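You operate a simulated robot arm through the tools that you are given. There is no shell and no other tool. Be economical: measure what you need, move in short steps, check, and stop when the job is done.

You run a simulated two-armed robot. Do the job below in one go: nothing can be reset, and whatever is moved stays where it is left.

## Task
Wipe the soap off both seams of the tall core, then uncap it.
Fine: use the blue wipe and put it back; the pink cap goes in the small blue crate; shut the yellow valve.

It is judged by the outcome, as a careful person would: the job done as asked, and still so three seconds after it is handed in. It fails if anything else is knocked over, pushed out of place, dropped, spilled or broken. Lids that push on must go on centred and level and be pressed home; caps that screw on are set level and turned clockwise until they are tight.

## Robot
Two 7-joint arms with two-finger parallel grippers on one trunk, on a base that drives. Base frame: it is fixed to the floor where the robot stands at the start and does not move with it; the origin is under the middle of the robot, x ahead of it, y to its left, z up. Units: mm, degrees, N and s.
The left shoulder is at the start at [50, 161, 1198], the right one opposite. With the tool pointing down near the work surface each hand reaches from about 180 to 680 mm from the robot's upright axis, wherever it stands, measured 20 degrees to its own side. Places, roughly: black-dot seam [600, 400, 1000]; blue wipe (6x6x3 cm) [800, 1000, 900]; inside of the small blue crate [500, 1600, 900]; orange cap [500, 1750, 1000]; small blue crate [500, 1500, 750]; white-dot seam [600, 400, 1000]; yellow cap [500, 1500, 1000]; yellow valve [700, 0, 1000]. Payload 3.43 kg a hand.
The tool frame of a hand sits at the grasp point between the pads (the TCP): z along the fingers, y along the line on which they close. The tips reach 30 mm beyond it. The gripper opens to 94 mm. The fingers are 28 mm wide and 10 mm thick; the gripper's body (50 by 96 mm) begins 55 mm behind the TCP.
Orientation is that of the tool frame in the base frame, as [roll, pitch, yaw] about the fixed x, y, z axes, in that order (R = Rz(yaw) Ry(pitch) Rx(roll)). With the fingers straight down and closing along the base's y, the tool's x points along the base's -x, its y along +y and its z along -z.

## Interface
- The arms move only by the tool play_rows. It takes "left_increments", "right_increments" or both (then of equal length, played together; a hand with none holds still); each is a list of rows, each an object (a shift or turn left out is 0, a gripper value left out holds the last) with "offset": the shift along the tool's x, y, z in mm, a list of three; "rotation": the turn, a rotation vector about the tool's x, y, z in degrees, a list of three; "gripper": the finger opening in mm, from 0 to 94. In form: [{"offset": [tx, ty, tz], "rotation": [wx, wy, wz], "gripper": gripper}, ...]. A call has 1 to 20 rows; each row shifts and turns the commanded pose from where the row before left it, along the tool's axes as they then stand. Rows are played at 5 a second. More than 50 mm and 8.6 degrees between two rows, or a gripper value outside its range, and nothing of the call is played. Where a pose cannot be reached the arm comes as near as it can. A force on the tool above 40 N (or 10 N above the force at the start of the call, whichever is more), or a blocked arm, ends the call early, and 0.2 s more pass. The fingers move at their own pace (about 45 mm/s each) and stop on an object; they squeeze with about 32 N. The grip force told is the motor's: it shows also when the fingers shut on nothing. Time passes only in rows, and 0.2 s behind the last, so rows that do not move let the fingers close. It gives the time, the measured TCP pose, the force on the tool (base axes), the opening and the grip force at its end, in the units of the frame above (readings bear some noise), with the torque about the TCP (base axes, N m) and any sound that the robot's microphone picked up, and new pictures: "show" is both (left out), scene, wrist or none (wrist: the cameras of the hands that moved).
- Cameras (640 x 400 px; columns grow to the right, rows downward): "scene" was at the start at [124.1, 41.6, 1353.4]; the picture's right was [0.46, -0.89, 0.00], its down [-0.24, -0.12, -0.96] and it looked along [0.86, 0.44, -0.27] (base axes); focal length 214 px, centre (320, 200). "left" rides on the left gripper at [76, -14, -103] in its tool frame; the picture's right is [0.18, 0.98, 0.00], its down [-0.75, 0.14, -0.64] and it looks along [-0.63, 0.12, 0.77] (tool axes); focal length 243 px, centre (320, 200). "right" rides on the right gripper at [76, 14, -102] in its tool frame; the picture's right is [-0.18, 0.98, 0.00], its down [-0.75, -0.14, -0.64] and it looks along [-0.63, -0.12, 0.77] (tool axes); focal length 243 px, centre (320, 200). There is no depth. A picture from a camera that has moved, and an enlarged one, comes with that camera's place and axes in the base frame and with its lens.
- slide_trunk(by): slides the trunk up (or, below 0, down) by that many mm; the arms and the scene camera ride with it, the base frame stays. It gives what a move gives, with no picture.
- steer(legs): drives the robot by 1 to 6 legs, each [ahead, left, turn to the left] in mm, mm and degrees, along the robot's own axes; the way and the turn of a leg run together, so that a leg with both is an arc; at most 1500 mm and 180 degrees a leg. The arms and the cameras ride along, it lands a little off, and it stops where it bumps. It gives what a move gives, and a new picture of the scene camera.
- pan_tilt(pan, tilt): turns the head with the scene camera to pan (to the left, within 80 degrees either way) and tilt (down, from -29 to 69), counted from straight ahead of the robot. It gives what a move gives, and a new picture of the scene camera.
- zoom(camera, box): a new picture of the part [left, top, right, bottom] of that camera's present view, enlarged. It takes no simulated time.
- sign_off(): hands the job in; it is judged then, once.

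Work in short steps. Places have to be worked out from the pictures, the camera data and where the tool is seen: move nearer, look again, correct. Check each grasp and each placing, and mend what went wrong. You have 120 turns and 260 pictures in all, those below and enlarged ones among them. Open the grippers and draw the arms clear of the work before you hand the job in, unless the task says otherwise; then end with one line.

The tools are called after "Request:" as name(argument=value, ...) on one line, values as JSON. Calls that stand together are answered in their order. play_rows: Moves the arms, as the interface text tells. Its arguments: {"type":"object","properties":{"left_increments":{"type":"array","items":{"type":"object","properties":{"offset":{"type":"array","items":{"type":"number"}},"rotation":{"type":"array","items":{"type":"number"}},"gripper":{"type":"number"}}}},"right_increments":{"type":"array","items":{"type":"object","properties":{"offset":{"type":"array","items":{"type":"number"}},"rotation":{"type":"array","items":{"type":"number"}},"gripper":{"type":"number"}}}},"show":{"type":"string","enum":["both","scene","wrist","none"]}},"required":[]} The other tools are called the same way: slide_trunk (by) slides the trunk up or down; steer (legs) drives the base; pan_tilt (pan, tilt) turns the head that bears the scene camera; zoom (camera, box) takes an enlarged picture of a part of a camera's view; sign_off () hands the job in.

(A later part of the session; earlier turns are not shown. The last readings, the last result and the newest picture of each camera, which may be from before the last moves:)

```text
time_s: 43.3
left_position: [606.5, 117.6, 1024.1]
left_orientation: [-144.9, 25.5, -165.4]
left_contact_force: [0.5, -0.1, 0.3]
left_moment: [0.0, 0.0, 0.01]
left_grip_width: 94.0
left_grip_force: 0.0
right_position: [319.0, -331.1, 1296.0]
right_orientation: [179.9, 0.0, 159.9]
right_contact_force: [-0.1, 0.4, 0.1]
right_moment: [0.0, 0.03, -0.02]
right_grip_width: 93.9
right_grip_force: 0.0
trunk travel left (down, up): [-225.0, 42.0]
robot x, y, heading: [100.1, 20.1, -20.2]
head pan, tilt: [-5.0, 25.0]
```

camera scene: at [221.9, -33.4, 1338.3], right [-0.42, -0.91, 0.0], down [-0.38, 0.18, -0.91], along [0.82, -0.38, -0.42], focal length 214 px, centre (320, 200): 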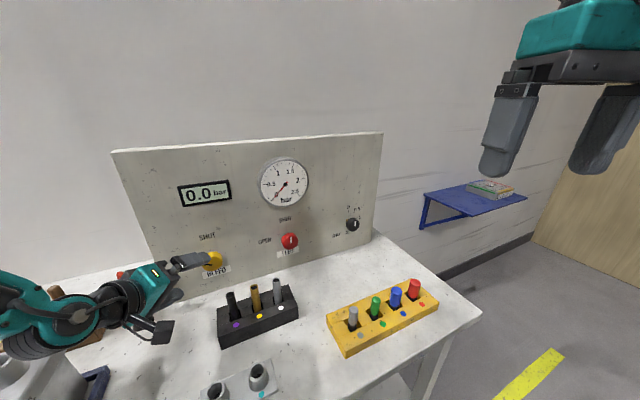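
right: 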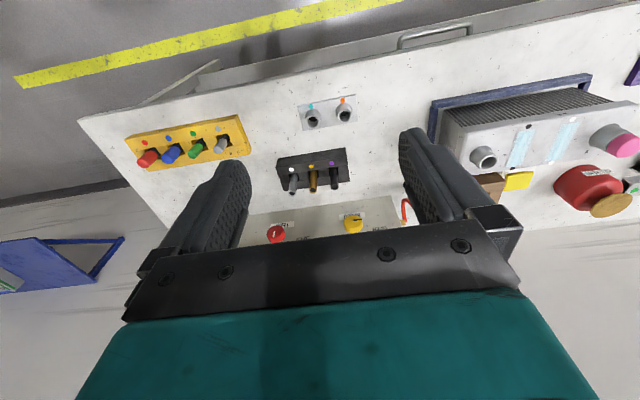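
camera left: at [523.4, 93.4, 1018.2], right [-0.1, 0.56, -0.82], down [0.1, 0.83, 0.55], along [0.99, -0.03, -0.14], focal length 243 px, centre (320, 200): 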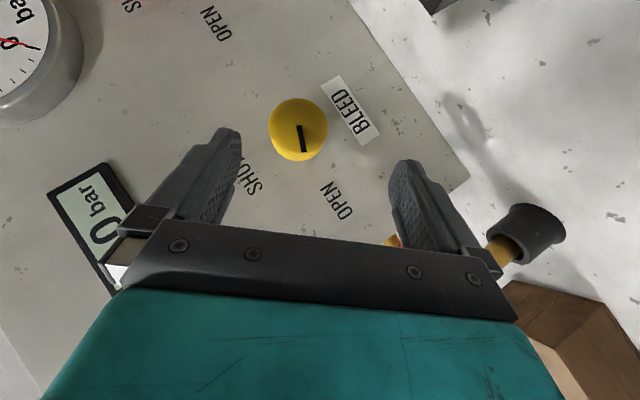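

Orientation as wanted. Now to the new stand-off (679, 64, 1026).

Request:
play_rows(left_increments=[{"offset": [-16.7, -15.8, 19.3]}, {"offset": [-16.7, -15.8, 19.3]}, {"offset": [-16.7, -15.8, 19.3]}, {}], show="wrist")

```text
time_s: 44.3
left_position: [664.9, 79.5, 1018.4]
left_orientation: [-144.6, 25.4, -165.4]
left_contact_force: [0.2, 0.1, 0.4]
left_moment: [0.03, -0.03, 0.05]
left_grip_width: 94.0
left_grip_force: 0.1
left hand out of reach, approached as far as the arm can: row 2, 3
right_position: [319.9, -329.8, 1295.8]
right_orientation: [180.0, 0.0, 159.9]
right_contact_force: [-0.3, 1.4, 0.2]
right_moment: [0.01, -0.01, 0.02]
right_grip_width: 93.9
right_grip_force: 0.0
trunk travel left (down, up): [-225.0, 42.0]
robot x, y, heading: [96.9, 16.5, -20.1]
head pan, tilt: [-5.0, 25.0]
camera left: at [548.5, 99.4, 1068.7], right [-0.13, 0.79, -0.59], down [0.35, 0.6, 0.72], along [0.93, -0.12, -0.35], focal length 243 px, centre (320, 200)
```

left: 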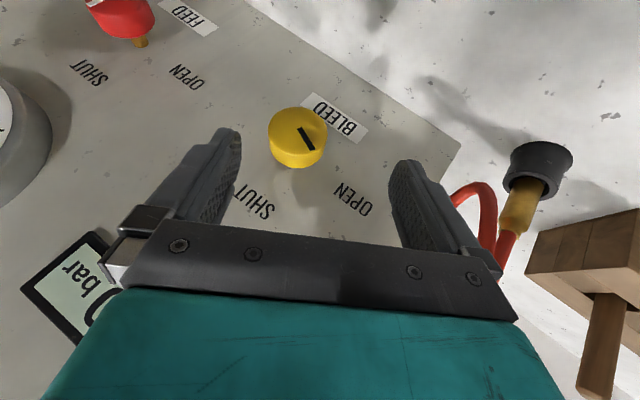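

Still limited, so the arm posture itself may be poor. I look at the left arm to see its elbow.

Request:
pan_tilt(pan=50, tilt=20)

```text
time_s: 45.5
left_position: [665.5, 80.3, 1019.1]
left_orientation: [-144.5, 25.4, -165.4]
left_contact_force: [-1.2, 0.0, 0.0]
left_moment: [-0.01, -0.01, -0.02]
left_grip_width: 94.1
left_grip_force: 0.2
right_position: [320.0, -331.3, 1295.6]
right_orientation: [179.9, 0.0, 159.9]
right_contact_force: [0.3, -0.4, -0.3]
right_moment: [0.0, -0.01, 0.0]
right_grip_width: 93.9
right_grip_force: 0.0
trunk travel left (down, up): [-225.0, 42.0]
robot x, y, heading: [99.4, 17.0, -20.3]
head pan, tilt: [50.0, 20.0]
camera scene: at [219.5, 51.6, 1346.3], right [0.5, -0.87, 0.0], down [-0.3, -0.17, -0.94], along [0.81, 0.47, -0.34], focal length 214 px, centre (320, 200)
```

scene: 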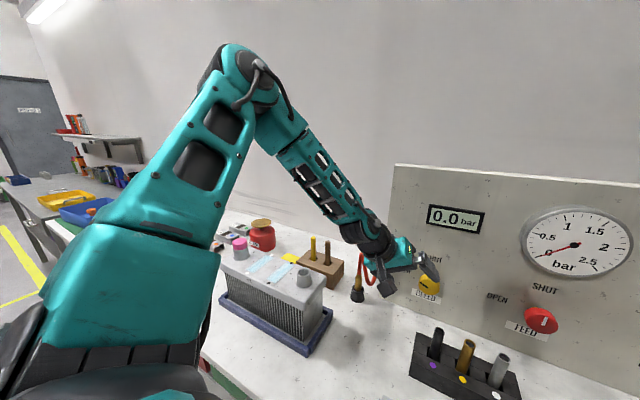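

The elbow is high and the forearm already slopes down toward the hand, so the wrist is nearly straight (its limit). Lowering the trunk will level the forearm. I raise/retract the hand first, then lower the trunk.

Request:
play_rows(left_increments=[{"offset": [-3, -19, -35.5]}, {"offset": [-3, -19, -35.5]}, {"offset": [-3, -19, -35.5]}, {"offset": [-3, -19, -35.5]}], show="none")

Request:
slide_trunk(by=-150)

```text
time_s: 46.5
left_position: [600.5, 94.3, 1151.4]
left_orientation: [-145.1, 25.6, -165.3]
left_contact_force: [0.4, 0.5, 1.4]
left_moment: [0.04, -0.02, 0.03]
left_grip_width: 94.0
left_grip_force: 0.0
left hand out of reach, approached as far as the arm can: row 1, 2, 3
right_position: [318.7, -329.9, 1295.1]
right_orientation: [180.0, 0.2, 159.9]
right_contact_force: [-0.6, 0.1, 0.3]
right_moment: [0.01, -0.02, 0.03]
right_grip_width: 94.2
right_grip_force: 0.0
trunk travel left (down, up): [-225.0, 42.0]
robot x, y, heading: [102.0, 20.1, -20.0]
head pan, tilt: [50.0, 20.0]
```

```text
time_s: 48.2
left_position: [602.7, 91.7, 999.9]
left_orientation: [-145.0, 25.5, -165.4]
left_contact_force: [-0.6, 0.4, -0.2]
left_moment: [-0.01, -0.01, 0.0]
left_grip_width: 93.8
left_grip_force: 0.0
right_position: [320.0, -330.8, 1145.7]
right_orientation: [180.0, 0.0, 159.9]
right_contact_force: [0.2, -0.7, 0.8]
right_moment: [0.01, 0.0, -0.02]
right_grip_width: 93.8
right_grip_force: 0.1
trunk travel left (down, up): [-75.0, 192.0]
robot x, y, heading: [102.0, 23.2, -20.5]
head pan, tilt: [50.0, 20.0]
```

Trunk lowered 150 mm. Now to the stand-off again.

Request:
play_rows(left_increments=[{"offset": [-23, -12.3, 10.2]}, {"offset": [-23, -12.3, 10.2]}, {"offset": [-23, -12.3, 10.2]}, {}], show="both")

```text
time_s: 49.2
left_position: [677.8, 61.8, 1026.8]
left_orientation: [-145.0, 25.6, -165.4]
left_contact_force: [0.1, -0.2, 0.4]
left_moment: [0.04, -0.02, 0.02]
left_grip_width: 94.0
left_grip_force: 0.1
right_position: [318.8, -331.9, 1144.7]
right_orientation: [179.9, 0.0, 159.9]
right_contact_force: [-0.3, 0.6, 0.2]
right_moment: [0.0, 0.01, -0.01]
right_grip_width: 94.3
right_grip_force: 0.0
trunk travel left (down, up): [-75.0, 192.0]
robot x, y, heading: [100.0, 17.7, -20.2]
head pan, tilt: [50.0, 20.0]
camera scene: at [219.5, 51.6, 1196.3], right [0.5, -0.87, 0.0], down [-0.3, -0.17, -0.94], along [0.81, 0.47, -0.34], focal length 214 px, centre (320, 200)
camera left: at [559.9, 80.4, 1077.4], right [-0.13, 0.8, -0.59], down [0.35, 0.59, 0.73], along [0.93, -0.11, -0.36], focal length 243 px, centre (320, 200)
```

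scene: 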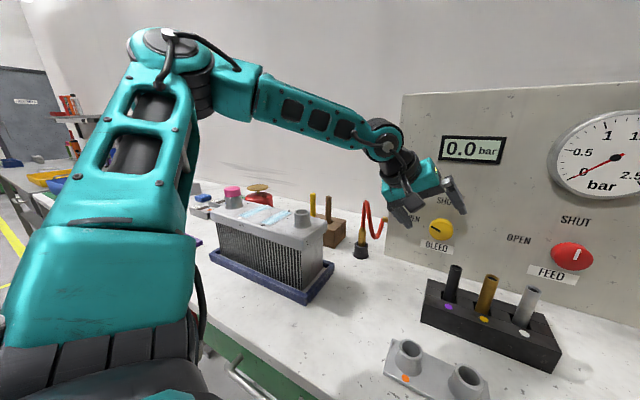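
left: 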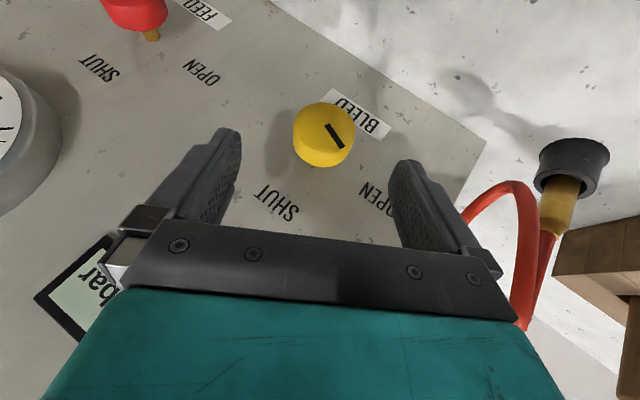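

Now the wrist bends comfortably. I advance 50 mm along the tool and check.

Request:
play_rows(left_increments=[{"offset": [0, 1, 25]}, {"offset": [0, 2, 25]}, {}], show="wrist")

```text
time_s: 50.0
left_position: [700.6, 40.3, 988.2]
left_orientation: [-145.0, 25.6, -165.4]
left_contact_force: [-1.2, -0.6, 0.3]
left_moment: [0.0, 0.01, 0.02]
left_grip_width: 93.8
left_grip_force: 0.1
right_position: [320.7, -330.5, 1144.9]
right_orientation: [179.9, 0.0, 160.0]
right_contact_force: [-0.1, 0.0, -0.7]
right_moment: [-0.02, -0.01, 0.0]
right_grip_width: 94.2
right_grip_force: 0.1
trunk travel left (down, up): [-75.0, 192.0]
robot x, y, heading: [101.1, 17.0, -20.2]
head pan, tilt: [50.0, 20.0]
camera left: at [584.8, 59.2, 1039.0], right [-0.13, 0.8, -0.59], down [0.35, 0.59, 0.73], along [0.93, -0.11, -0.36], focal length 243 px, centre (320, 200)
```

left: 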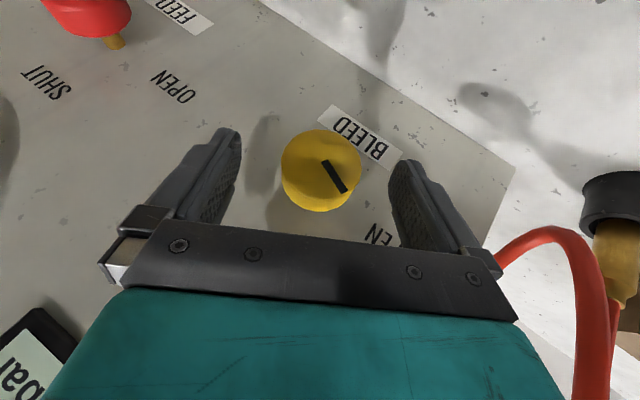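

Centred. Advance 20 mm and close.

Request:
play_rows(left_increments=[{"offset": [-2, 0, 10]}, {"offset": [-2, 0, 10]}, {"gripper": 35}, {"gripper": 35}, {"gripper": 35}, {"gripper": 35}, {"gripper": 35}], show="wrist")

```text
time_s: 51.6
left_position: [714.7, 32.1, 976.0]
left_orientation: [-145.0, 25.6, -165.4]
left_contact_force: [0.8, -0.7, 0.3]
left_moment: [-0.02, -0.01, -0.09]
left_grip_width: 47.7
left_grip_force: 45.2
right_position: [320.6, -331.2, 1145.0]
right_orientation: [179.9, 0.0, 159.9]
right_contact_force: [0.7, 0.3, 0.0]
right_moment: [-0.02, 0.0, 0.0]
right_grip_width: 93.8
right_grip_force: 0.0
trunk travel left (down, up): [-75.0, 192.0]
robot x, y, heading: [103.2, 18.2, -20.1]
head pan, tilt: [50.0, 20.0]
camera left: at [597.7, 51.2, 1026.0], right [-0.13, 0.8, -0.59], down [0.35, 0.59, 0.73], along [0.93, -0.11, -0.36], focal length 243 px, centre (320, 200)
```

left: 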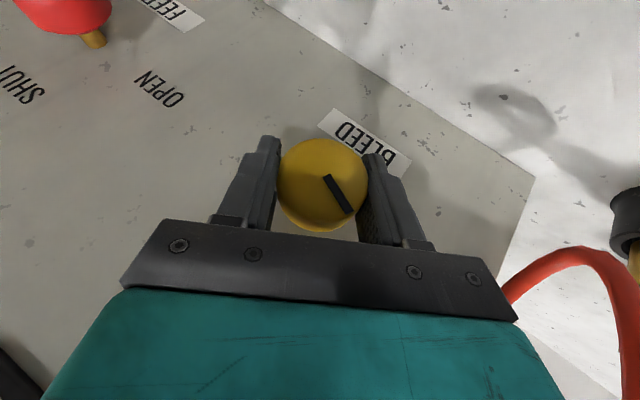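

Clean grip with no side force. Turn clockwise 37° in 5 steps.

Request:
play_rows(left_increments=[{"offset": [0, -1, 0], "rotation": [-6.55, 0.25, 3.65]}, {"offset": [0, -1, 0], "rotation": [-6.55, 0.25, 3.65]}, {"offset": [0, -1, 0], "rotation": [-6.55, 0.25, 3.65]}, {"offset": [0, -1, 0], "rotation": [-6.55, 0.25, 3.65]}, {"offset": [0, -1, 0], "rotation": [-6.55, 0.25, 3.65]}], show="wrist")

```text
time_s: 52.9
left_position: [714.9, 32.4, 975.2]
left_orientation: [172.6, 28.5, 174.9]
left_contact_force: [0.4, 18.1, -0.2]
left_moment: [-0.02, -0.46, -0.72]
left_grip_width: 47.7
left_grip_force: 44.9
right_position: [321.0, -328.8, 1146.5]
right_orientation: [-180.0, 0.1, 160.0]
right_contact_force: [1.0, -0.8, 0.6]
right_moment: [0.01, 0.01, 0.0]
right_grip_width: 93.9
right_grip_force: 0.1
trunk travel left (down, up): [-75.0, 192.0]
robot x, y, heading: [100.4, 18.4, -20.3]
head pan, tilt: [50.0, 20.0]
camera left: at [597.9, 15.5, 1027.0], right [-0.13, 0.99, 0.02], down [0.35, 0.03, 0.94], along [0.93, 0.13, -0.35], focal length 243 px, centre (320, 200)
```

left: 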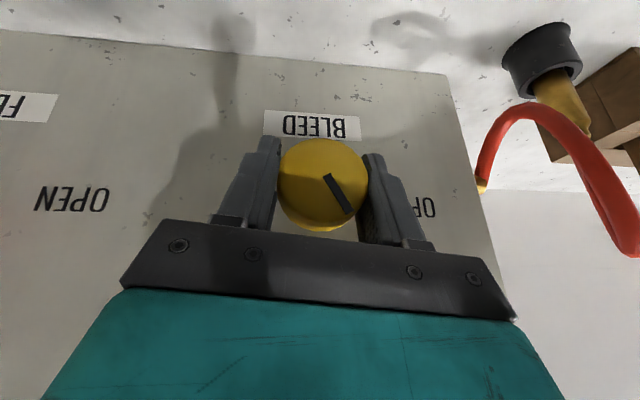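

Knob follows; the marker has about 35° to go. Slight sideways force, so I relax 3 mm and rotate about the TCP itself.

Request:
play_rows(left_increments=[{"offset": [0, 2.5, 0], "rotation": [-6.1, 0.2, 3.4]}, {"rotation": [-6.1, 0.2, 3.4]}, {"rotation": [-6.1, 0.2, 3.4]}, {"rotation": [-6.1, 0.2, 3.4]}, {}], show="wrist")

```text
time_s: 53.4
left_position: [712.9, 32.6, 975.2]
left_orientation: [162.7, 28.2, 168.8]
left_contact_force: [17.0, -12.0, -11.3]
left_moment: [-0.07, -0.92, 0.25]
left_grip_width: 47.2
left_grip_force: 45.4
left hand out of reach, approached as far as the arm can: row 1, 2
right_position: [321.1, -331.4, 1144.0]
right_orientation: [180.0, -0.1, 159.8]
right_contact_force: [-0.9, -0.2, 0.3]
right_moment: [0.01, 0.01, 0.0]
right_grip_width: 94.1
right_grip_force: 0.2
trunk travel left (down, up): [-75.0, 192.0]
robot x, y, heading: [101.9, 20.4, -20.3]
head pan, tilt: [50.0, 20.0]
stopped in row 2 (left hand): the force on the tool passed its limit (the readings are from after the stop); the commanded pose is now the measured one
camera left: at [595.0, 11.4, 1022.1], right [-0.11, 0.98, 0.17], down [0.34, -0.12, 0.93], along [0.94, 0.16, -0.32], focal length 243 px, centre (320, 200)
```

left: 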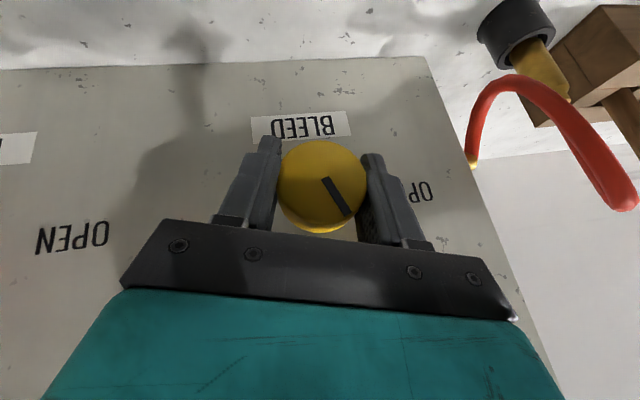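

Remaining turn about 27°. I release, back off, lean back to φ≈−30° and regrip.

Request:
play_rows(left_increments=[{"gripper": 94}, {"gripper": 94}, {"gripper": 94}, {"gripper": 94}, {"offset": [0, 0, -25]}, {"offset": [0, 0, -25]}, {"rotation": [7.2, -0.25, -4]}, {"rotation": [7.2, -0.25, -4]}, {"rotation": [7.2, -0.25, -4]}, {"rotation": [7.2, -0.25, -4]}, {"rotation": [7.2, -0.25, -4]}, {"rotation": [6, -0.2, -3.4]}, {}], show="wrist")

```text
time_s: 56.2
left_position: [682.9, 29.9, 1019.1]
left_orientation: [-143.1, 25.7, -165.6]
left_contact_force: [-0.8, 0.9, 0.2]
left_moment: [0.01, -0.03, 0.01]
left_grip_width: 94.1
left_grip_force: 0.2
left hand out of reach, approached as far as the arm can: row 6
right_position: [320.3, -330.4, 1144.2]
right_orientation: [-179.9, 0.0, 159.8]
right_contact_force: [-0.6, -0.6, -0.5]
right_moment: [-0.01, -0.03, 0.01]
right_grip_width: 94.0
right_grip_force: 0.1
trunk travel left (down, up): [-75.0, 192.0]
robot x, y, heading: [100.0, 17.3, -20.2]
head pan, tilt: [50.0, 20.0]
camera left: at [566.3, 51.5, 1068.8], right [-0.11, 0.78, -0.61], down [0.36, 0.61, 0.71], along [0.93, -0.14, -0.34], focal length 243 px, centre (320, 200)
```

left: 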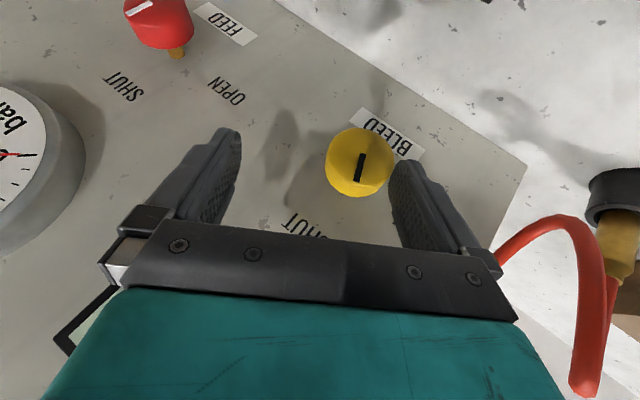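

Knob is right of centre; I shift 26 mm along the closing line first, then advance 47 mm and close.

Request:
play_rows(left_increments=[{"offset": [-2, 26, 0]}, {"offset": [-2, 0, 16]}, {"offset": [-1, 0, 16]}, {"offset": [-1, 0, 14]}, {"gripper": 35}, {"gripper": 35}, {"gripper": 35}, {"gripper": 35}, {"gripper": 35}], show="wrist")

```text
time_s: 58.2
left_position: [712.8, 30.9, 972.8]
left_orientation: [-143.4, 25.6, -165.7]
left_contact_force: [1.8, 9.3, -5.6]
left_moment: [-0.01, -0.42, -0.15]
left_grip_width: 48.5
left_grip_force: 45.0
right_position: [319.9, -330.2, 1145.1]
right_orientation: [-180.0, 0.0, 159.8]
right_contact_force: [-0.1, -0.2, 0.7]
right_moment: [0.01, -0.01, 0.01]
right_grip_width: 93.6
right_grip_force: 0.1
trunk travel left (down, up): [-75.0, 192.0]
robot x, y, heading: [102.6, 18.3, -20.3]
head pan, tilt: [50.0, 20.0]
camera left: at [595.8, 53.1, 1022.4], right [-0.11, 0.79, -0.61], down [0.36, 0.6, 0.71], along [0.93, -0.14, -0.35], focal length 243 px, centre (320, 200)
```

left: 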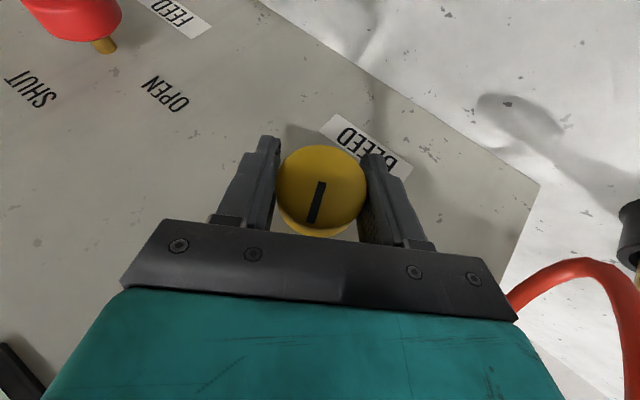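

Marker needs about 25° more. I turn 3 steps of 8°.

Request:
play_rows(left_increments=[{"rotation": [-7, 0.25, 3.9]}, {"rotation": [-7, 0.25, 3.9]}, {"rotation": [-7, 0.25, 3.9]}, {}], show="wrist")

```text
time_s: 59.2
left_position: [713.6, 32.0, 973.9]
left_orientation: [-170.1, 29.5, -177.9]
left_contact_force: [4.4, 16.6, -6.8]
left_moment: [-0.58, -0.12, -0.53]
left_grip_width: 47.6
left_grip_force: 44.9
right_position: [320.1, -329.2, 1145.9]
right_orientation: [-179.9, 0.0, 159.8]
right_contact_force: [-0.6, -0.2, -0.4]
right_moment: [0.0, 0.03, -0.02]
right_grip_width: 94.1
right_grip_force: 0.0
trunk travel left (down, up): [-75.0, 192.0]
robot x, y, heading: [100.1, 19.7, -20.0]
head pan, tilt: [50.0, 20.0]
camera left: at [596.1, 31.6, 1026.3], right [-0.11, 0.96, -0.24], down [0.35, 0.26, 0.9], along [0.93, 0.02, -0.36], focal length 243 px, centre (320, 200)
```

left: 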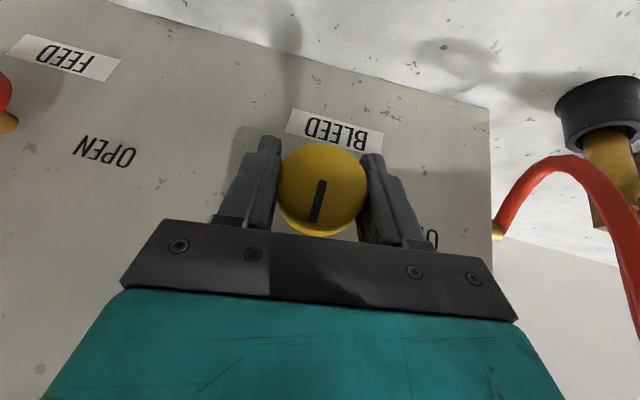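

About 6° remain; a torque about x has appeared (perhaps its stop). One small extra step, then release and back off to inspect.

Request:
play_rows(left_increments=[{"rotation": [-5, 0.15, 2.8]}, {"rotation": [-1, 0, 0.5]}, {"gripper": 94}, {"gripper": 94}, {"gripper": 94}, {"gripper": 94}, {"offset": [0, 0, -30]}, {"offset": [0, 0, -30]}, {"offset": [0, 0, -30]}], show="none")

Request:
pan_tilt(pan=15, tilt=20)

Request:
zoom(camera="left", box=[220, 50, 420, 200])

```text
time_s: 61.2
left_position: [667.5, 34.2, 1053.7]
left_orientation: [-177.9, 29.7, 178.1]
left_contact_force: [0.9, 0.4, 0.3]
left_moment: [-0.03, 0.0, 0.0]
left_grip_width: 94.1
left_grip_force: 0.1
right_position: [318.7, -331.0, 1145.8]
right_orientation: [180.0, -0.1, 159.8]
right_contact_force: [-0.1, 0.1, -0.2]
right_moment: [0.0, 0.01, 0.02]
right_grip_width: 94.0
right_grip_force: 0.1
trunk travel left (down, up): [-75.0, 192.0]
robot x, y, heading: [101.5, 20.0, -20.1]
head pan, tilt: [50.0, 20.0]
```

```text
time_s: 62.2
left_position: [668.4, 34.7, 1053.2]
left_orientation: [-177.9, 29.7, 178.1]
left_contact_force: [-0.5, -0.2, 0.4]
left_moment: [0.0, -0.01, -0.01]
left_grip_width: 94.1
left_grip_force: 0.0
right_position: [320.6, -332.0, 1144.9]
right_orientation: [179.9, 0.0, 159.8]
right_contact_force: [-1.4, 0.5, -1.0]
right_moment: [-0.02, -0.01, -0.03]
right_grip_width: 94.0
right_grip_force: 0.0
trunk travel left (down, up): [-75.0, 192.0]
robot x, y, heading: [103.5, 19.4, -20.1]
head pan, tilt: [15.0, 20.0]
camera scene: at [231.4, -3.4, 1196.3], right [-0.09, -1.0, 0.0], down [-0.34, 0.03, -0.94], along [0.94, -0.08, -0.34], focal length 214 px, centre (320, 200)
```

scene: 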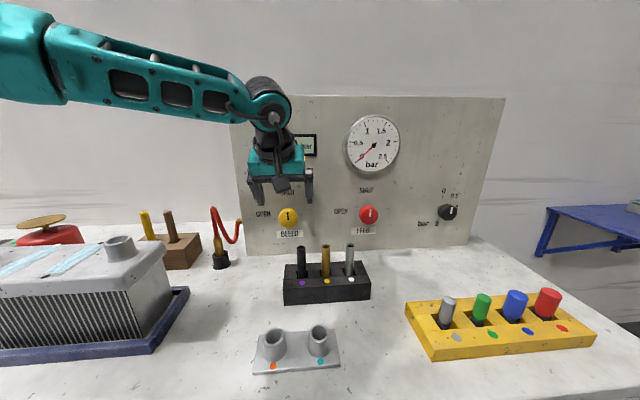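

```text
2.67 times, centred on (320, 125) of left
camera zoom: at [550.4, 28.5, 1104.9], right [-0.11, 0.99, -0.12], down [0.34, 0.15, 0.93], along [0.93, 0.06, -0.36], focal length 647 px, centre (320, 400)
```

zoom: 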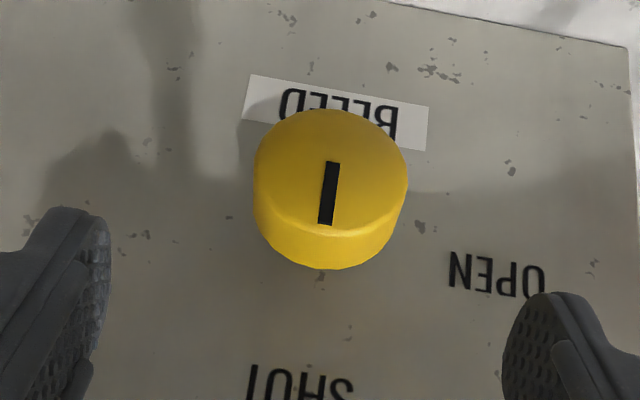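

The bleed marker points straight at SHUT. Next the wipe: I bring the left hand up, upright and back, then raise the trunk.

Request:
play_rows(left_increments=[{"offset": [0, 0, -40]}, {"offset": [0, 0, -30], "rotation": [0, 7.5, 0]}, {"offset": [0, 0, -30], "rotation": [0, 7.5, 0]}, {"offset": [0, 0, -20], "rotation": [0, 7.5, 0]}, {"offset": [0, 0, 0], "rotation": [0, 7.5, 0]}, {"offset": [45, 0, 0]}, {"offset": [45, 0, 0]}, {"offset": [45, 0, 0]}], show="none")

Request:
slide_trunk(by=150)

Request:
pan_tilt(pan=70, tilt=30)

```text
time_s: 64.0
left_position: [474.6, 60.6, 1154.8]
left_orientation: [-178.2, -0.2, 177.1]
left_contact_force: [0.2, 0.0, 0.1]
left_moment: [0.0, 0.0, 0.0]
left_grip_width: 93.8
left_grip_force: 0.0
left hand out of reach, approached as far as the arm can: row 4, 5
right_position: [318.3, -332.2, 1145.1]
right_orientation: [179.9, 0.0, 159.9]
right_contact_force: [0.5, 0.6, -1.2]
right_moment: [0.03, -0.01, -0.01]
right_grip_width: 94.1
right_grip_force: 0.1
trunk travel left (down, up): [-75.0, 192.0]
robot x, y, heading: [102.4, 18.6, -20.2]
head pan, tilt: [15.0, 20.0]
```

```text
time_s: 65.8
left_position: [475.7, 60.5, 1304.2]
left_orientation: [-178.3, -0.2, 177.0]
left_contact_force: [-0.8, 0.6, -0.1]
left_moment: [0.01, 0.0, 0.0]
left_grip_width: 93.9
left_grip_force: 0.1
right_position: [318.9, -330.5, 1293.9]
right_orientation: [179.9, 0.0, 159.8]
right_contact_force: [0.2, 0.4, 1.1]
right_moment: [-0.03, 0.06, 0.0]
right_grip_width: 94.0
right_grip_force: 0.1
trunk travel left (down, up): [-225.0, 42.0]
robot x, y, heading: [100.0, 17.7, -19.7]
head pan, tilt: [15.0, 20.0]
```

```text
time_s: 67.0
left_position: [475.4, 59.2, 1303.1]
left_orientation: [-178.1, -0.2, 177.1]
left_contact_force: [0.5, -0.3, -0.2]
left_moment: [-0.02, 0.01, 0.0]
left_grip_width: 94.2
left_grip_force: 0.1
right_position: [319.9, -330.3, 1295.0]
right_orientation: [180.0, 0.0, 159.8]
right_contact_force: [-0.1, -0.6, 0.9]
right_moment: [0.02, -0.02, -0.01]
right_grip_width: 94.0
right_grip_force: 0.1
trunk travel left (down, up): [-225.0, 42.0]
robot x, y, heading: [101.8, 19.3, -20.1]
head pan, tilt: [70.0, 30.0]
camera scene: at [197.1, 74.0, 1330.3], right [0.76, -0.65, 0.0], down [-0.32, -0.38, -0.87], along [0.56, 0.66, -0.5], focal length 214 px, centre (320, 200)
```

scene: 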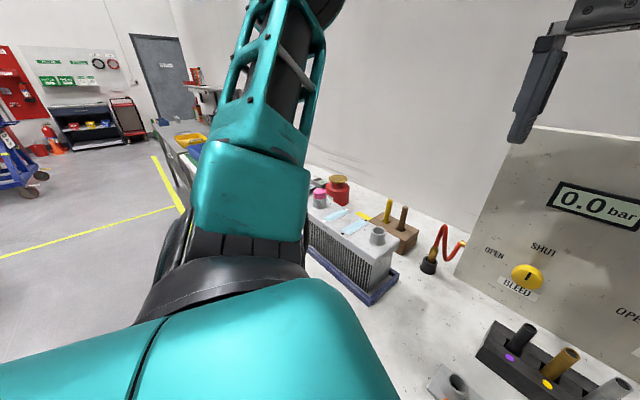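

Valve confirmed. I back off, straighten, and drive left to near y≈900 (away from the table edge).

Request:
steer(legs=[[-150, 0, 20], [0, 870, 0]])

Request:
pan_tilt(pan=10, tilt=40)

```text
time_s: 72.7
left_position: [290.2, 1085.2, 1303.7]
left_orientation: [-178.2, -0.2, -162.5]
left_contact_force: [0.3, 1.1, -0.8]
left_moment: [0.02, 0.01, -0.01]
left_grip_width: 94.0
left_grip_force: 0.1
right_position: [279.8, 663.7, 1295.2]
right_orientation: [-180.0, -0.1, -179.8]
right_contact_force: [0.4, -0.3, 0.4]
right_moment: [0.0, 0.03, 0.01]
right_grip_width: 94.2
right_grip_force: 0.1
trunk travel left (down, up): [-225.0, 42.0]
robot x, y, heading: [-49.7, 917.1, 0.2]
head pan, tilt: [70.0, 30.0]
camera scene: at [24.6, 1001.2, 1330.3], right [0.94, -0.34, 0.0], down [-0.17, -0.47, -0.87], along [0.29, 0.81, -0.5], focal length 214 px, centre (320, 200)
```

scene: 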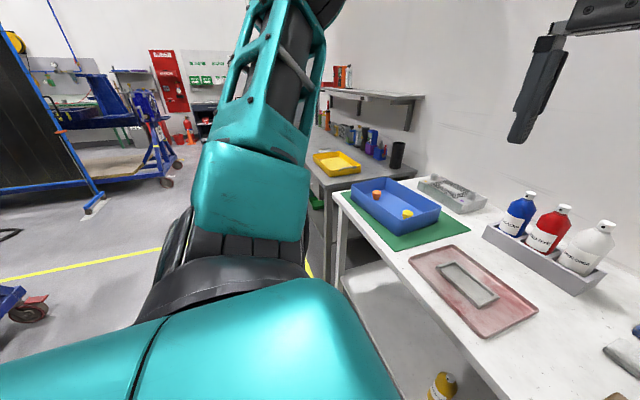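

```text
time_s: 74.0
left_position: [291.2, 1084.9, 1304.1]
left_orientation: [-178.2, -0.2, -162.5]
left_contact_force: [-0.8, -0.4, -0.2]
left_moment: [-0.01, 0.02, -0.01]
left_grip_width: 94.0
left_grip_force: 0.0
right_position: [280.5, 665.2, 1295.9]
right_orientation: [179.9, -0.1, -179.8]
right_contact_force: [-0.7, -0.6, 0.7]
right_moment: [-0.01, -0.01, -0.04]
right_grip_width: 94.1
right_grip_force: 0.0
trunk travel left (down, up): [-225.0, 42.0]
robot x, y, heading: [-49.1, 917.8, 0.3]
head pan, tilt: [10.0, 40.0]
camera scene: at [77.6, 931.0, 1314.9], right [0.18, -0.98, 0.0], down [-0.63, -0.11, -0.77], along [0.75, 0.14, -0.64], focal length 214 px, centre (320, 200)
```

scene: 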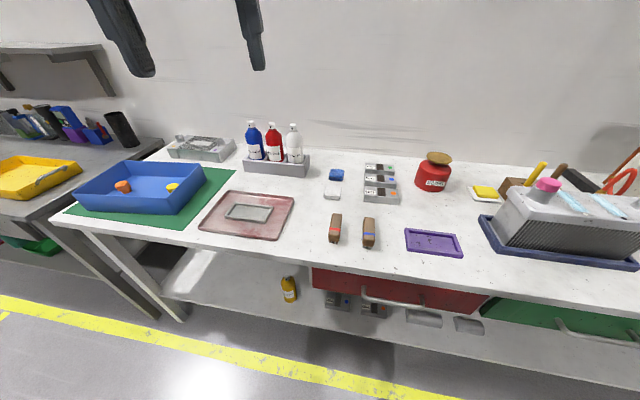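

Blue wipe judged at (768, 993, 865); bottles rack starts at y≈1106. The blue crate on the green mat holds the other caps. I move the robot to about (92, 993) heading −20° so the wipe is at the left arm's reach.

Request:
steer(legs=[[0, 75, -20], [128, 48, 0]])

Request:
play_rows(left_increments=[{"rotation": [0, 0, -8.5]}, {"rotation": [0, 0, -8.5]}, {"rotation": [0, 0, -8.5]}, {"rotation": [0, 0, -8.5]}, {"rotation": [0, 0, -8.5]}, {"rotation": [0, 0, -8.5]}, {"rotation": [0, 0, -8.5]}, {"rotation": [0, 0, -8.5]}, {"rotation": [0, 0, -8.5]}, {"rotation": [0, 0, -8.5]}], show="both")

```text
time_s: 76.4
left_position: [477.2, 1034.6, 1303.9]
left_orientation: [-178.2, -0.4, 177.3]
left_contact_force: [0.6, 0.1, 0.1]
left_moment: [0.0, -0.02, 0.01]
left_grip_width: 93.9
left_grip_force: 0.1
right_position: [322.1, 642.6, 1294.8]
right_orientation: [-180.0, -0.1, 160.0]
right_contact_force: [0.2, 0.4, -0.2]
right_moment: [0.0, -0.01, 0.01]
right_grip_width: 94.0
right_grip_force: 0.0
trunk travel left (down, up): [-225.0, 42.0]
robot x, y, heading: [94.9, 992.0, -19.7]
head pan, tilt: [10.0, 40.0]
camera scene: at [224.0, 963.3, 1314.7], right [-0.17, -0.98, 0.0], down [-0.63, 0.11, -0.76], along [0.75, -0.13, -0.64], focal length 214 px, centre (320, 200)
```

scene: 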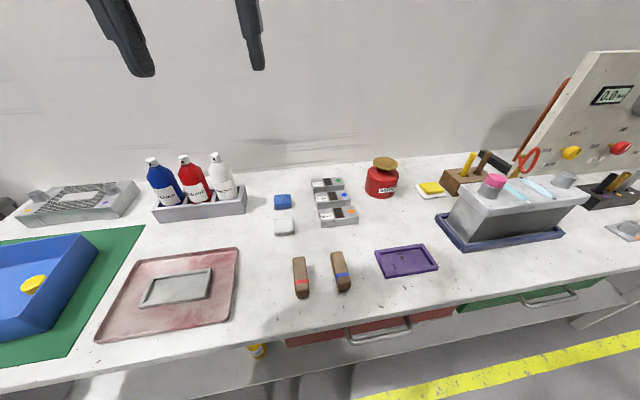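

```text
time_s: 78.6
left_position: [475.2, 1034.4, 1302.8]
left_orientation: [179.9, -1.8, -97.5]
left_contact_force: [-0.1, -0.6, 0.4]
left_moment: [0.01, 0.02, -0.03]
left_grip_width: 94.0
left_grip_force: 0.0
right_position: [321.5, 642.8, 1294.8]
right_orientation: [179.9, 0.0, 160.1]
right_contact_force: [0.9, -1.0, 0.3]
right_moment: [0.01, 0.0, -0.01]
right_grip_width: 93.9
right_grip_force: 0.1
trunk travel left (down, up): [-225.0, 42.0]
robot x, y, heading: [101.4, 990.8, -20.1]
head pan, tilt: [10.0, 40.0]
camera scene: at [222.5, 963.2, 1314.9], right [-0.17, -0.98, 0.0], down [-0.63, 0.11, -0.77], along [0.75, -0.13, -0.64], focal length 214 px, centre (320, 200)
camera left: at [480.2, 960.8, 1408.6], right [-1.0, -0.05, 0.01], down [-0.04, 0.79, 0.62], along [-0.04, 0.62, -0.79], focal length 243 px, centre (320, 200)
```

scene: 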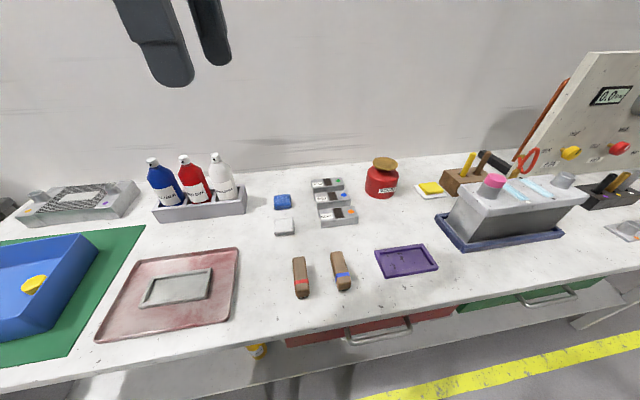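
left: 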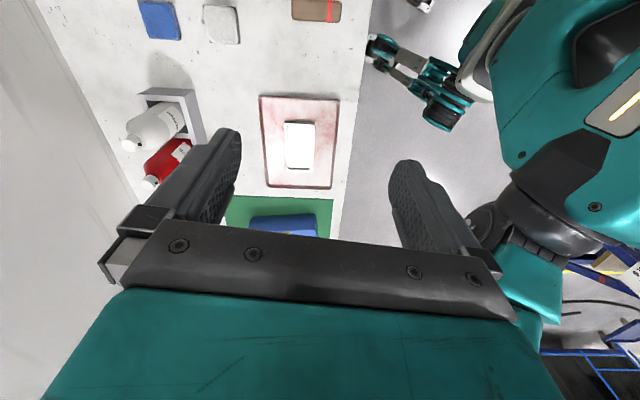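

Wipe located at (760, 990) from both cameras. I zoom to see its yaw.

Request:
zoom(camera="left", box=[100, 0, 260, 100])

Request:
zoom(camera="scene", box=[240, 170, 368, 250])

```text
4.00 times, centred on (180, 50) of left
camera zoom: at [480.2, 960.8, 1408.6], right [-1.0, -0.05, 0.01], down [-0.04, 0.79, 0.62], along [-0.04, 0.62, -0.79], focal length 970 px, centre (880, 800)
```

zoom: 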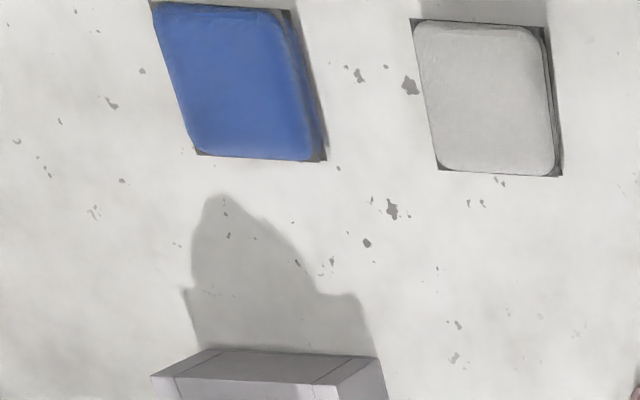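

```text
5.00 times, centred on (304, 210) of scene
camera zoom: at [222.5, 963.2, 1314.9], right [-0.17, -0.98, 0.0], down [-0.63, 0.11, -0.77], along [0.75, -0.13, -0.64], focal length 1072 px, centre (400, 150)
```

zoom: 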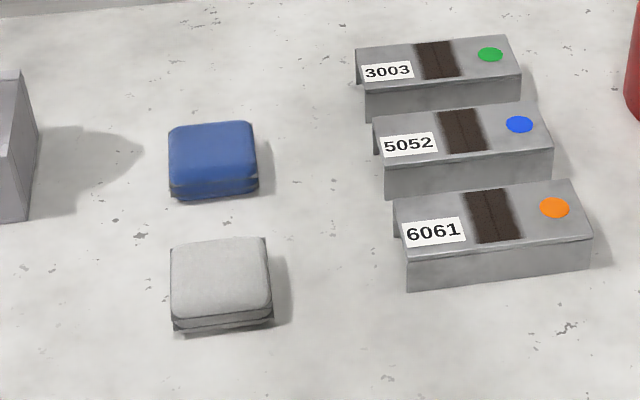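

The wipe is square to the base axes, clear of the white one. I square the hand (yaw −90°) and go above the wipe at z≈1000.

Request:
play_rows(left_increments=[{"rotation": [0, 0, -7.5]}, {"offset": [4.9, -31.7, 33.6]}, {"offset": [4.9, -31.7, 33.6]}, {"offset": [4.9, -31.7, 33.6]}, {"offset": [4.9, -31.7, 33.6]}, {"offset": [4.9, -31.7, 33.6]}, {"offset": [4.9, -31.7, 33.6]}, {"offset": [4.9, -31.7, 33.6]}, {"offset": [4.9, -31.7, 33.6]}, {"offset": [4.9, -31.7, 33.6]}, {"gripper": 84}], show="both")

```text
time_s: 81.0
left_position: [704.9, 1040.3, 1019.9]
left_orientation: [179.6, -1.8, -90.3]
left_contact_force: [0.8, 0.6, -0.2]
left_moment: [-0.01, -0.01, 0.04]
left_grip_width: 84.0
left_grip_force: 0.0
left hand out of reach, approached as far as the arm can: row 8, 9, 10
right_position: [320.5, 641.3, 1294.8]
right_orientation: [180.0, 0.0, 160.0]
right_contact_force: [0.0, 0.2, -1.0]
right_moment: [0.0, -0.04, 0.01]
right_grip_width: 94.0
right_grip_force: 0.0
trunk travel left (down, up): [-225.0, 42.0]
robot x, y, heading: [102.1, 994.9, -20.0]
head pan, tilt: [10.0, 40.0]
camera scene: at [222.5, 963.1, 1314.9], right [-0.17, -0.98, 0.0], down [-0.63, 0.11, -0.77], along [0.75, -0.13, -0.64], focal length 214 px, centre (320, 200)
camera left: at [719.2, 967.5, 1124.4], right [-0.98, -0.18, 0.01], down [-0.14, 0.77, 0.62], along [-0.12, 0.61, -0.79], focal length 243 px, centre (320, 200)
```

scene: 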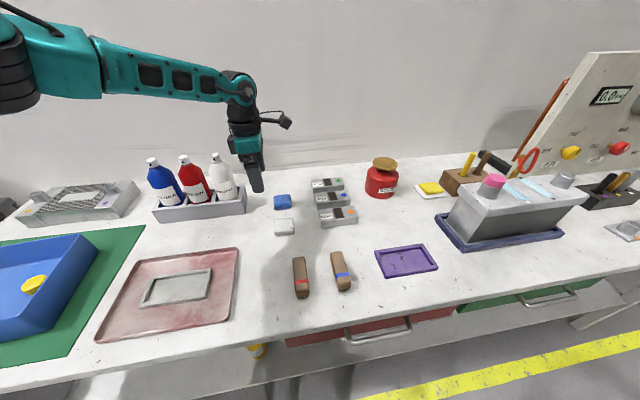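
left: 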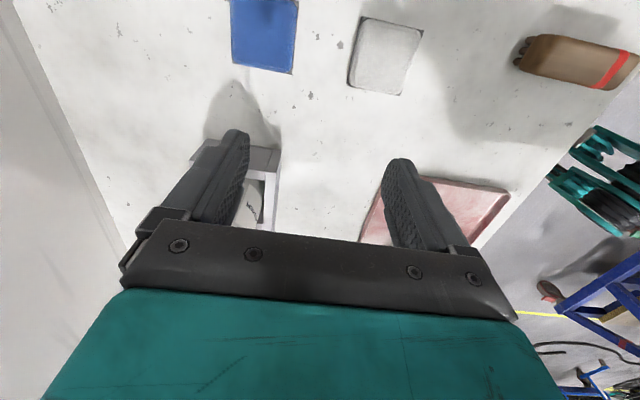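

Reach compromised; lower and shift right first, as reach is greater near the table.

Request:
play_rows(left_increments=[{"offset": [25, 0, 25]}, {"offset": [25, 0, 25]}, {"offset": [0, -15, 20]}, {"offset": [0, -20, 0]}, {"offset": [0, -20, 0]}, {}], show="scene")

```text
time_s: 82.4
left_position: [702.9, 1053.8, 986.0]
left_orientation: [179.7, -1.8, -90.2]
left_contact_force: [-0.1, 0.1, 0.1]
left_moment: [0.0, 0.04, -0.01]
left_grip_width: 84.1
left_grip_force: 0.0
left hand out of reach, approached as far as the arm can: row 1, 2, 3, 4, 5
right_position: [320.1, 642.8, 1295.0]
right_orientation: [179.9, 0.1, 160.0]
right_contact_force: [-0.7, 0.4, -0.5]
right_moment: [-0.02, 0.01, 0.02]
right_grip_width: 94.1
right_grip_force: 0.1
trunk travel left (down, up): [-225.0, 42.0]
robot x, y, heading: [101.0, 993.5, -20.0]
head pan, tilt: [10.0, 40.0]
camera scene: at [222.4, 963.2, 1314.9], right [-0.17, -0.98, 0.0], down [-0.63, 0.11, -0.77], along [0.75, -0.13, -0.64], focal length 214 px, centre (320, 200)
```

scene: 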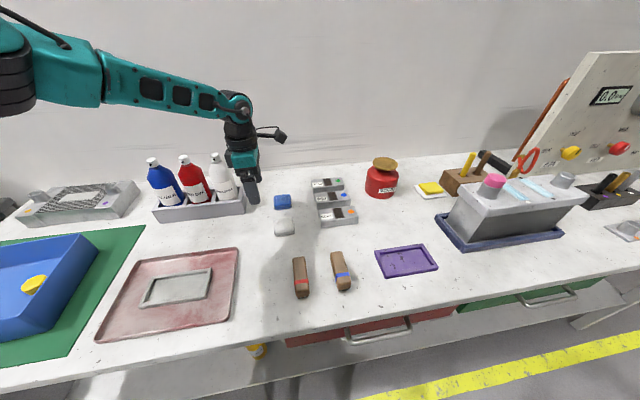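

The wrist yaw, not length, is limiting. I turn the hand back to closing along y (free space both sides) and go above the wipe.

Request:
play_rows(left_increments=[{"offset": [0, 0, -20], "rotation": [0, 0, 8.5]}, {"offset": [0, 0, -20], "rotation": [0, 0, 8.5]}, {"rotation": [0, 0, 8.5]}, {"rotation": [0, 0, 8.5]}, {"rotation": [0, 0, 8.5]}, {"rotation": [0, 0, 8.5]}, {"rotation": [0, 0, 8.5]}, {"rotation": [0, 0, 8.5]}, {"rotation": [0, 0, 8.5]}, {"rotation": [0, 0, 8.5]}, {"rotation": [0, 0, 5]}, {"offset": [-28, -32, 15]}, {"offset": [-28, -32, 15]}, {}], show="both")

```text
time_s: 85.4
left_position: [710.5, 1045.2, 1021.2]
left_orientation: [-178.3, -0.3, 179.8]
left_contact_force: [-0.2, 0.6, -0.1]
left_moment: [-0.01, -0.02, 0.0]
left_grip_width: 84.2
left_grip_force: 0.3
left hand out of reach, approached as far as the arm can: row 12, 13
right_position: [321.4, 642.7, 1295.1]
right_orientation: [180.0, -0.1, 160.1]
right_contact_force: [0.5, -0.6, 0.4]
right_moment: [0.02, -0.03, 0.01]
right_grip_width: 93.8
right_grip_force: 0.1
trunk travel left (down, up): [-225.0, 42.0]
robot x, y, heading: [99.6, 989.9, -19.8]
head pan, tilt: [10.0, 40.0]
camera scene: at [222.4, 963.3, 1314.9], right [-0.17, -0.98, 0.0], down [-0.63, 0.11, -0.77], along [0.75, -0.13, -0.64], focal length 214 px, centre (320, 200)
camera left: at [634.8, 1034.9, 1125.1], right [-0.18, 0.98, -0.03], down [0.76, 0.16, 0.63], along [0.63, 0.09, -0.77], focal length 243 px, centre (320, 200)
```

scene: 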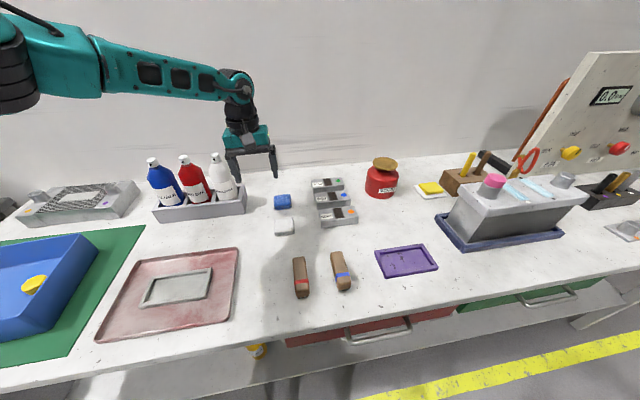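
left: 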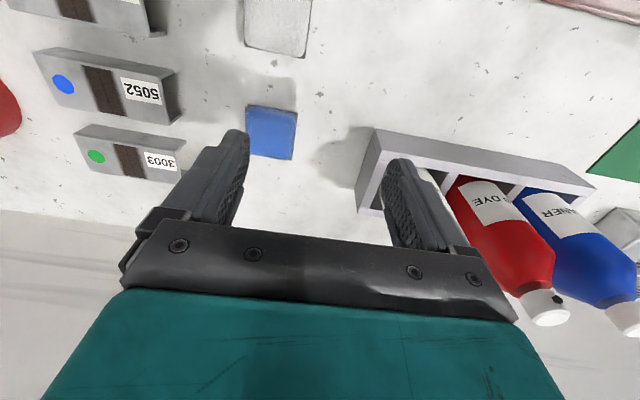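

Not moving further, and near the bottles, so I lift away and look at the arm's posture.

Request:
play_rows(left_increments=[{"offset": [20, -10, -40]}, {"offset": [40, 0, -25]}, {"offset": [40, 0, -25]}], show="none")

Request:
pan_tilt(pan=55, tilt=0)

```text
time_s: 86.2
left_position: [609.6, 1038.2, 1112.3]
left_orientation: [-178.2, -0.4, 179.9]
left_contact_force: [-0.3, 0.1, 0.2]
left_moment: [0.0, 0.0, 0.02]
left_grip_width: 84.1
left_grip_force: 0.1
right_position: [319.0, 643.1, 1296.2]
right_orientation: [179.9, 0.2, 160.0]
right_contact_force: [-0.3, -0.5, -0.1]
right_moment: [0.01, -0.03, 0.01]
right_grip_width: 94.4
right_grip_force: 0.0
trunk travel left (down, up): [-225.0, 42.0]
robot x, y, heading: [104.5, 991.7, -19.8]
head pan, tilt: [10.0, 40.0]
```

```text
time_s: 87.3
left_position: [612.1, 1038.4, 1111.3]
left_orientation: [-178.1, -0.3, 179.8]
left_contact_force: [-0.1, -0.1, 0.4]
left_moment: [0.0, 0.0, 0.02]
left_grip_width: 83.9
left_grip_force: 0.1
right_position: [319.9, 641.7, 1295.5]
right_orientation: [179.8, 0.1, 160.0]
right_contact_force: [-0.3, 0.7, 0.4]
right_moment: [-0.01, 0.02, 0.0]
right_grip_width: 93.8
right_grip_force: 0.0
trunk travel left (down, up): [-225.0, 42.0]
robot x, y, heading: [103.2, 994.0, -20.0]
head pan, tilt: [55.0, 0.0]
camera scene: at [212.5, 1029.6, 1378.6], right [0.57, -0.82, 0.0], down [0.0, 0.0, -1.0], along [0.82, 0.57, 0.0], focal length 214 px, centre (320, 200)
```

scene: 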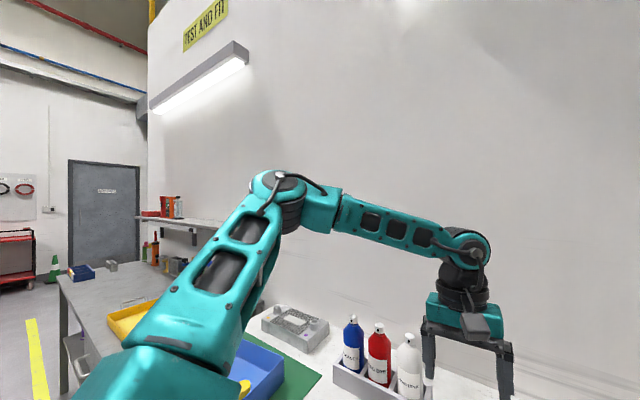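

The elbow is in fact nearly straight: true upright reach is ~610 mm. Pitching the tool 25° outward (in the plane of the pads, so the grip stays square) gains the needed distance. I do that and go above the wipe.

Request:
play_rows(left_increments=[{"offset": [0, -24, 0]}, {"offset": [0, -24, 0]}, {"rotation": [0, -8.33, 0]}, {"rotation": [0, -8.33, 0]}, {"rotation": [0, -8.33, 0]}, {"offset": [-13, 0, 47]}, {"offset": [-13, 0, 47]}, {"offset": [-13, 0, 47]}, {"offset": [-13, 0, 47]}, {}], show="wrist")

```text
time_s: 89.5
left_position: [719.6, 1017.8, 981.9]
left_orientation: [-178.1, 24.7, -179.4]
left_contact_force: [0.2, 0.7, 0.0]
left_moment: [0.01, 0.0, -0.02]
left_grip_width: 83.9
left_grip_force: 0.0
left hand out of reach, approached as far as the arm can: row 8, 9
right_position: [320.2, 642.6, 1296.1]
right_orientation: [179.9, 0.0, 160.1]
right_contact_force: [0.0, -0.7, 0.0]
right_moment: [-0.03, 0.04, -0.01]
right_grip_width: 94.2
right_grip_force: 0.1
trunk travel left (down, up): [-225.0, 42.0]
robot x, y, heading: [101.4, 992.1, -19.9]
head pan, tilt: [55.0, 0.0]
camera left: at [607.8, 1006.2, 1043.9], right [-0.16, 0.98, -0.11], down [0.42, 0.17, 0.89], along [0.89, 0.1, -0.44], focal length 243 px, centre (320, 200)
```

left: 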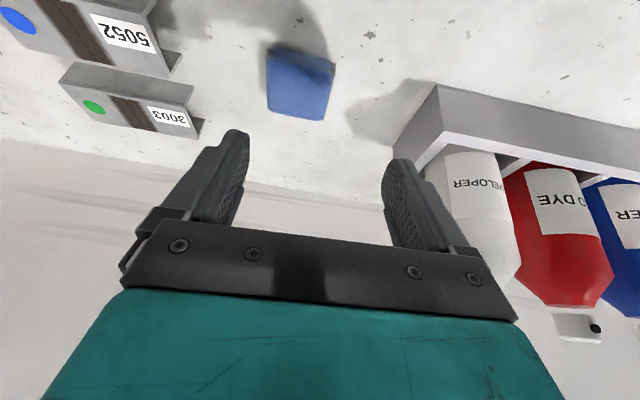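

Lowering the trunk freed the arm before, so I'll do the same: raise the hand first, then lower the trunk 150 mm.

Request:
play_rows(left_increments=[{"offset": [-17, 0, -36]}, {"offset": [-10, 0, -40]}, {"offset": [-10, 0, -40]}, {"offset": [-10, 0, -40]}, {"offset": [-10, 0, -40]}], show="none")

Request:
slide_trunk(by=-150)

Request:
pan_tilt(pan=25, tilt=25)

```text
time_s: 90.7
left_position: [687.2, 1023.6, 1184.3]
left_orientation: [-178.0, 24.7, -179.5]
left_contact_force: [1.2, -0.3, -0.3]
left_moment: [-0.02, -0.01, 0.0]
left_grip_width: 84.0
left_grip_force: 0.1
right_position: [319.4, 641.5, 1295.5]
right_orientation: [179.9, 0.1, 160.0]
right_contact_force: [0.0, -0.6, 0.0]
right_moment: [-0.02, -0.02, -0.01]
right_grip_width: 93.9
right_grip_force: 0.1
trunk travel left (down, up): [-225.0, 42.0]
robot x, y, heading: [102.7, 995.8, -20.1]
head pan, tilt: [55.0, 0.0]
```

```text
time_s: 92.5
left_position: [687.0, 1023.2, 1034.3]
left_orientation: [-178.0, 24.7, -179.3]
left_contact_force: [0.3, 0.4, -0.4]
left_moment: [0.01, 0.01, 0.0]
left_grip_width: 84.1
left_grip_force: 0.0
right_position: [320.4, 642.5, 1145.1]
right_orientation: [179.9, 0.0, 160.0]
right_contact_force: [-0.7, 1.0, 0.6]
right_moment: [0.0, -0.01, 0.0]
right_grip_width: 93.9
right_grip_force: 0.1
trunk travel left (down, up): [-75.0, 192.0]
robot x, y, heading: [98.9, 992.4, -19.8]
head pan, tilt: [55.0, 0.0]
```

```text
time_s: 93.4
left_position: [687.7, 1023.8, 1034.0]
left_orientation: [-178.0, 24.6, -179.4]
left_contact_force: [0.7, -0.1, 0.6]
left_moment: [0.02, -0.03, 0.0]
left_grip_width: 84.2
left_grip_force: 0.0
right_position: [320.8, 643.0, 1145.5]
right_orientation: [179.9, 0.0, 160.0]
right_contact_force: [0.4, -0.3, -1.3]
right_moment: [0.0, 0.01, 0.01]
right_grip_width: 94.2
right_grip_force: 0.0
trunk travel left (down, up): [-75.0, 192.0]
robot x, y, heading: [103.1, 993.3, -19.8]
head pan, tilt: [25.0, 25.0]
camera scene: at [230.5, 986.1, 1188.3], right [0.09, -1.0, 0.0], down [-0.42, -0.04, -0.91], along [0.9, 0.08, -0.42], focal length 214 px, centre (320, 200)
```

scene: 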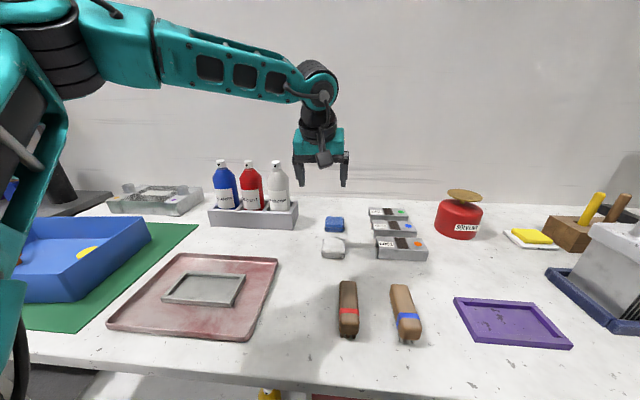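

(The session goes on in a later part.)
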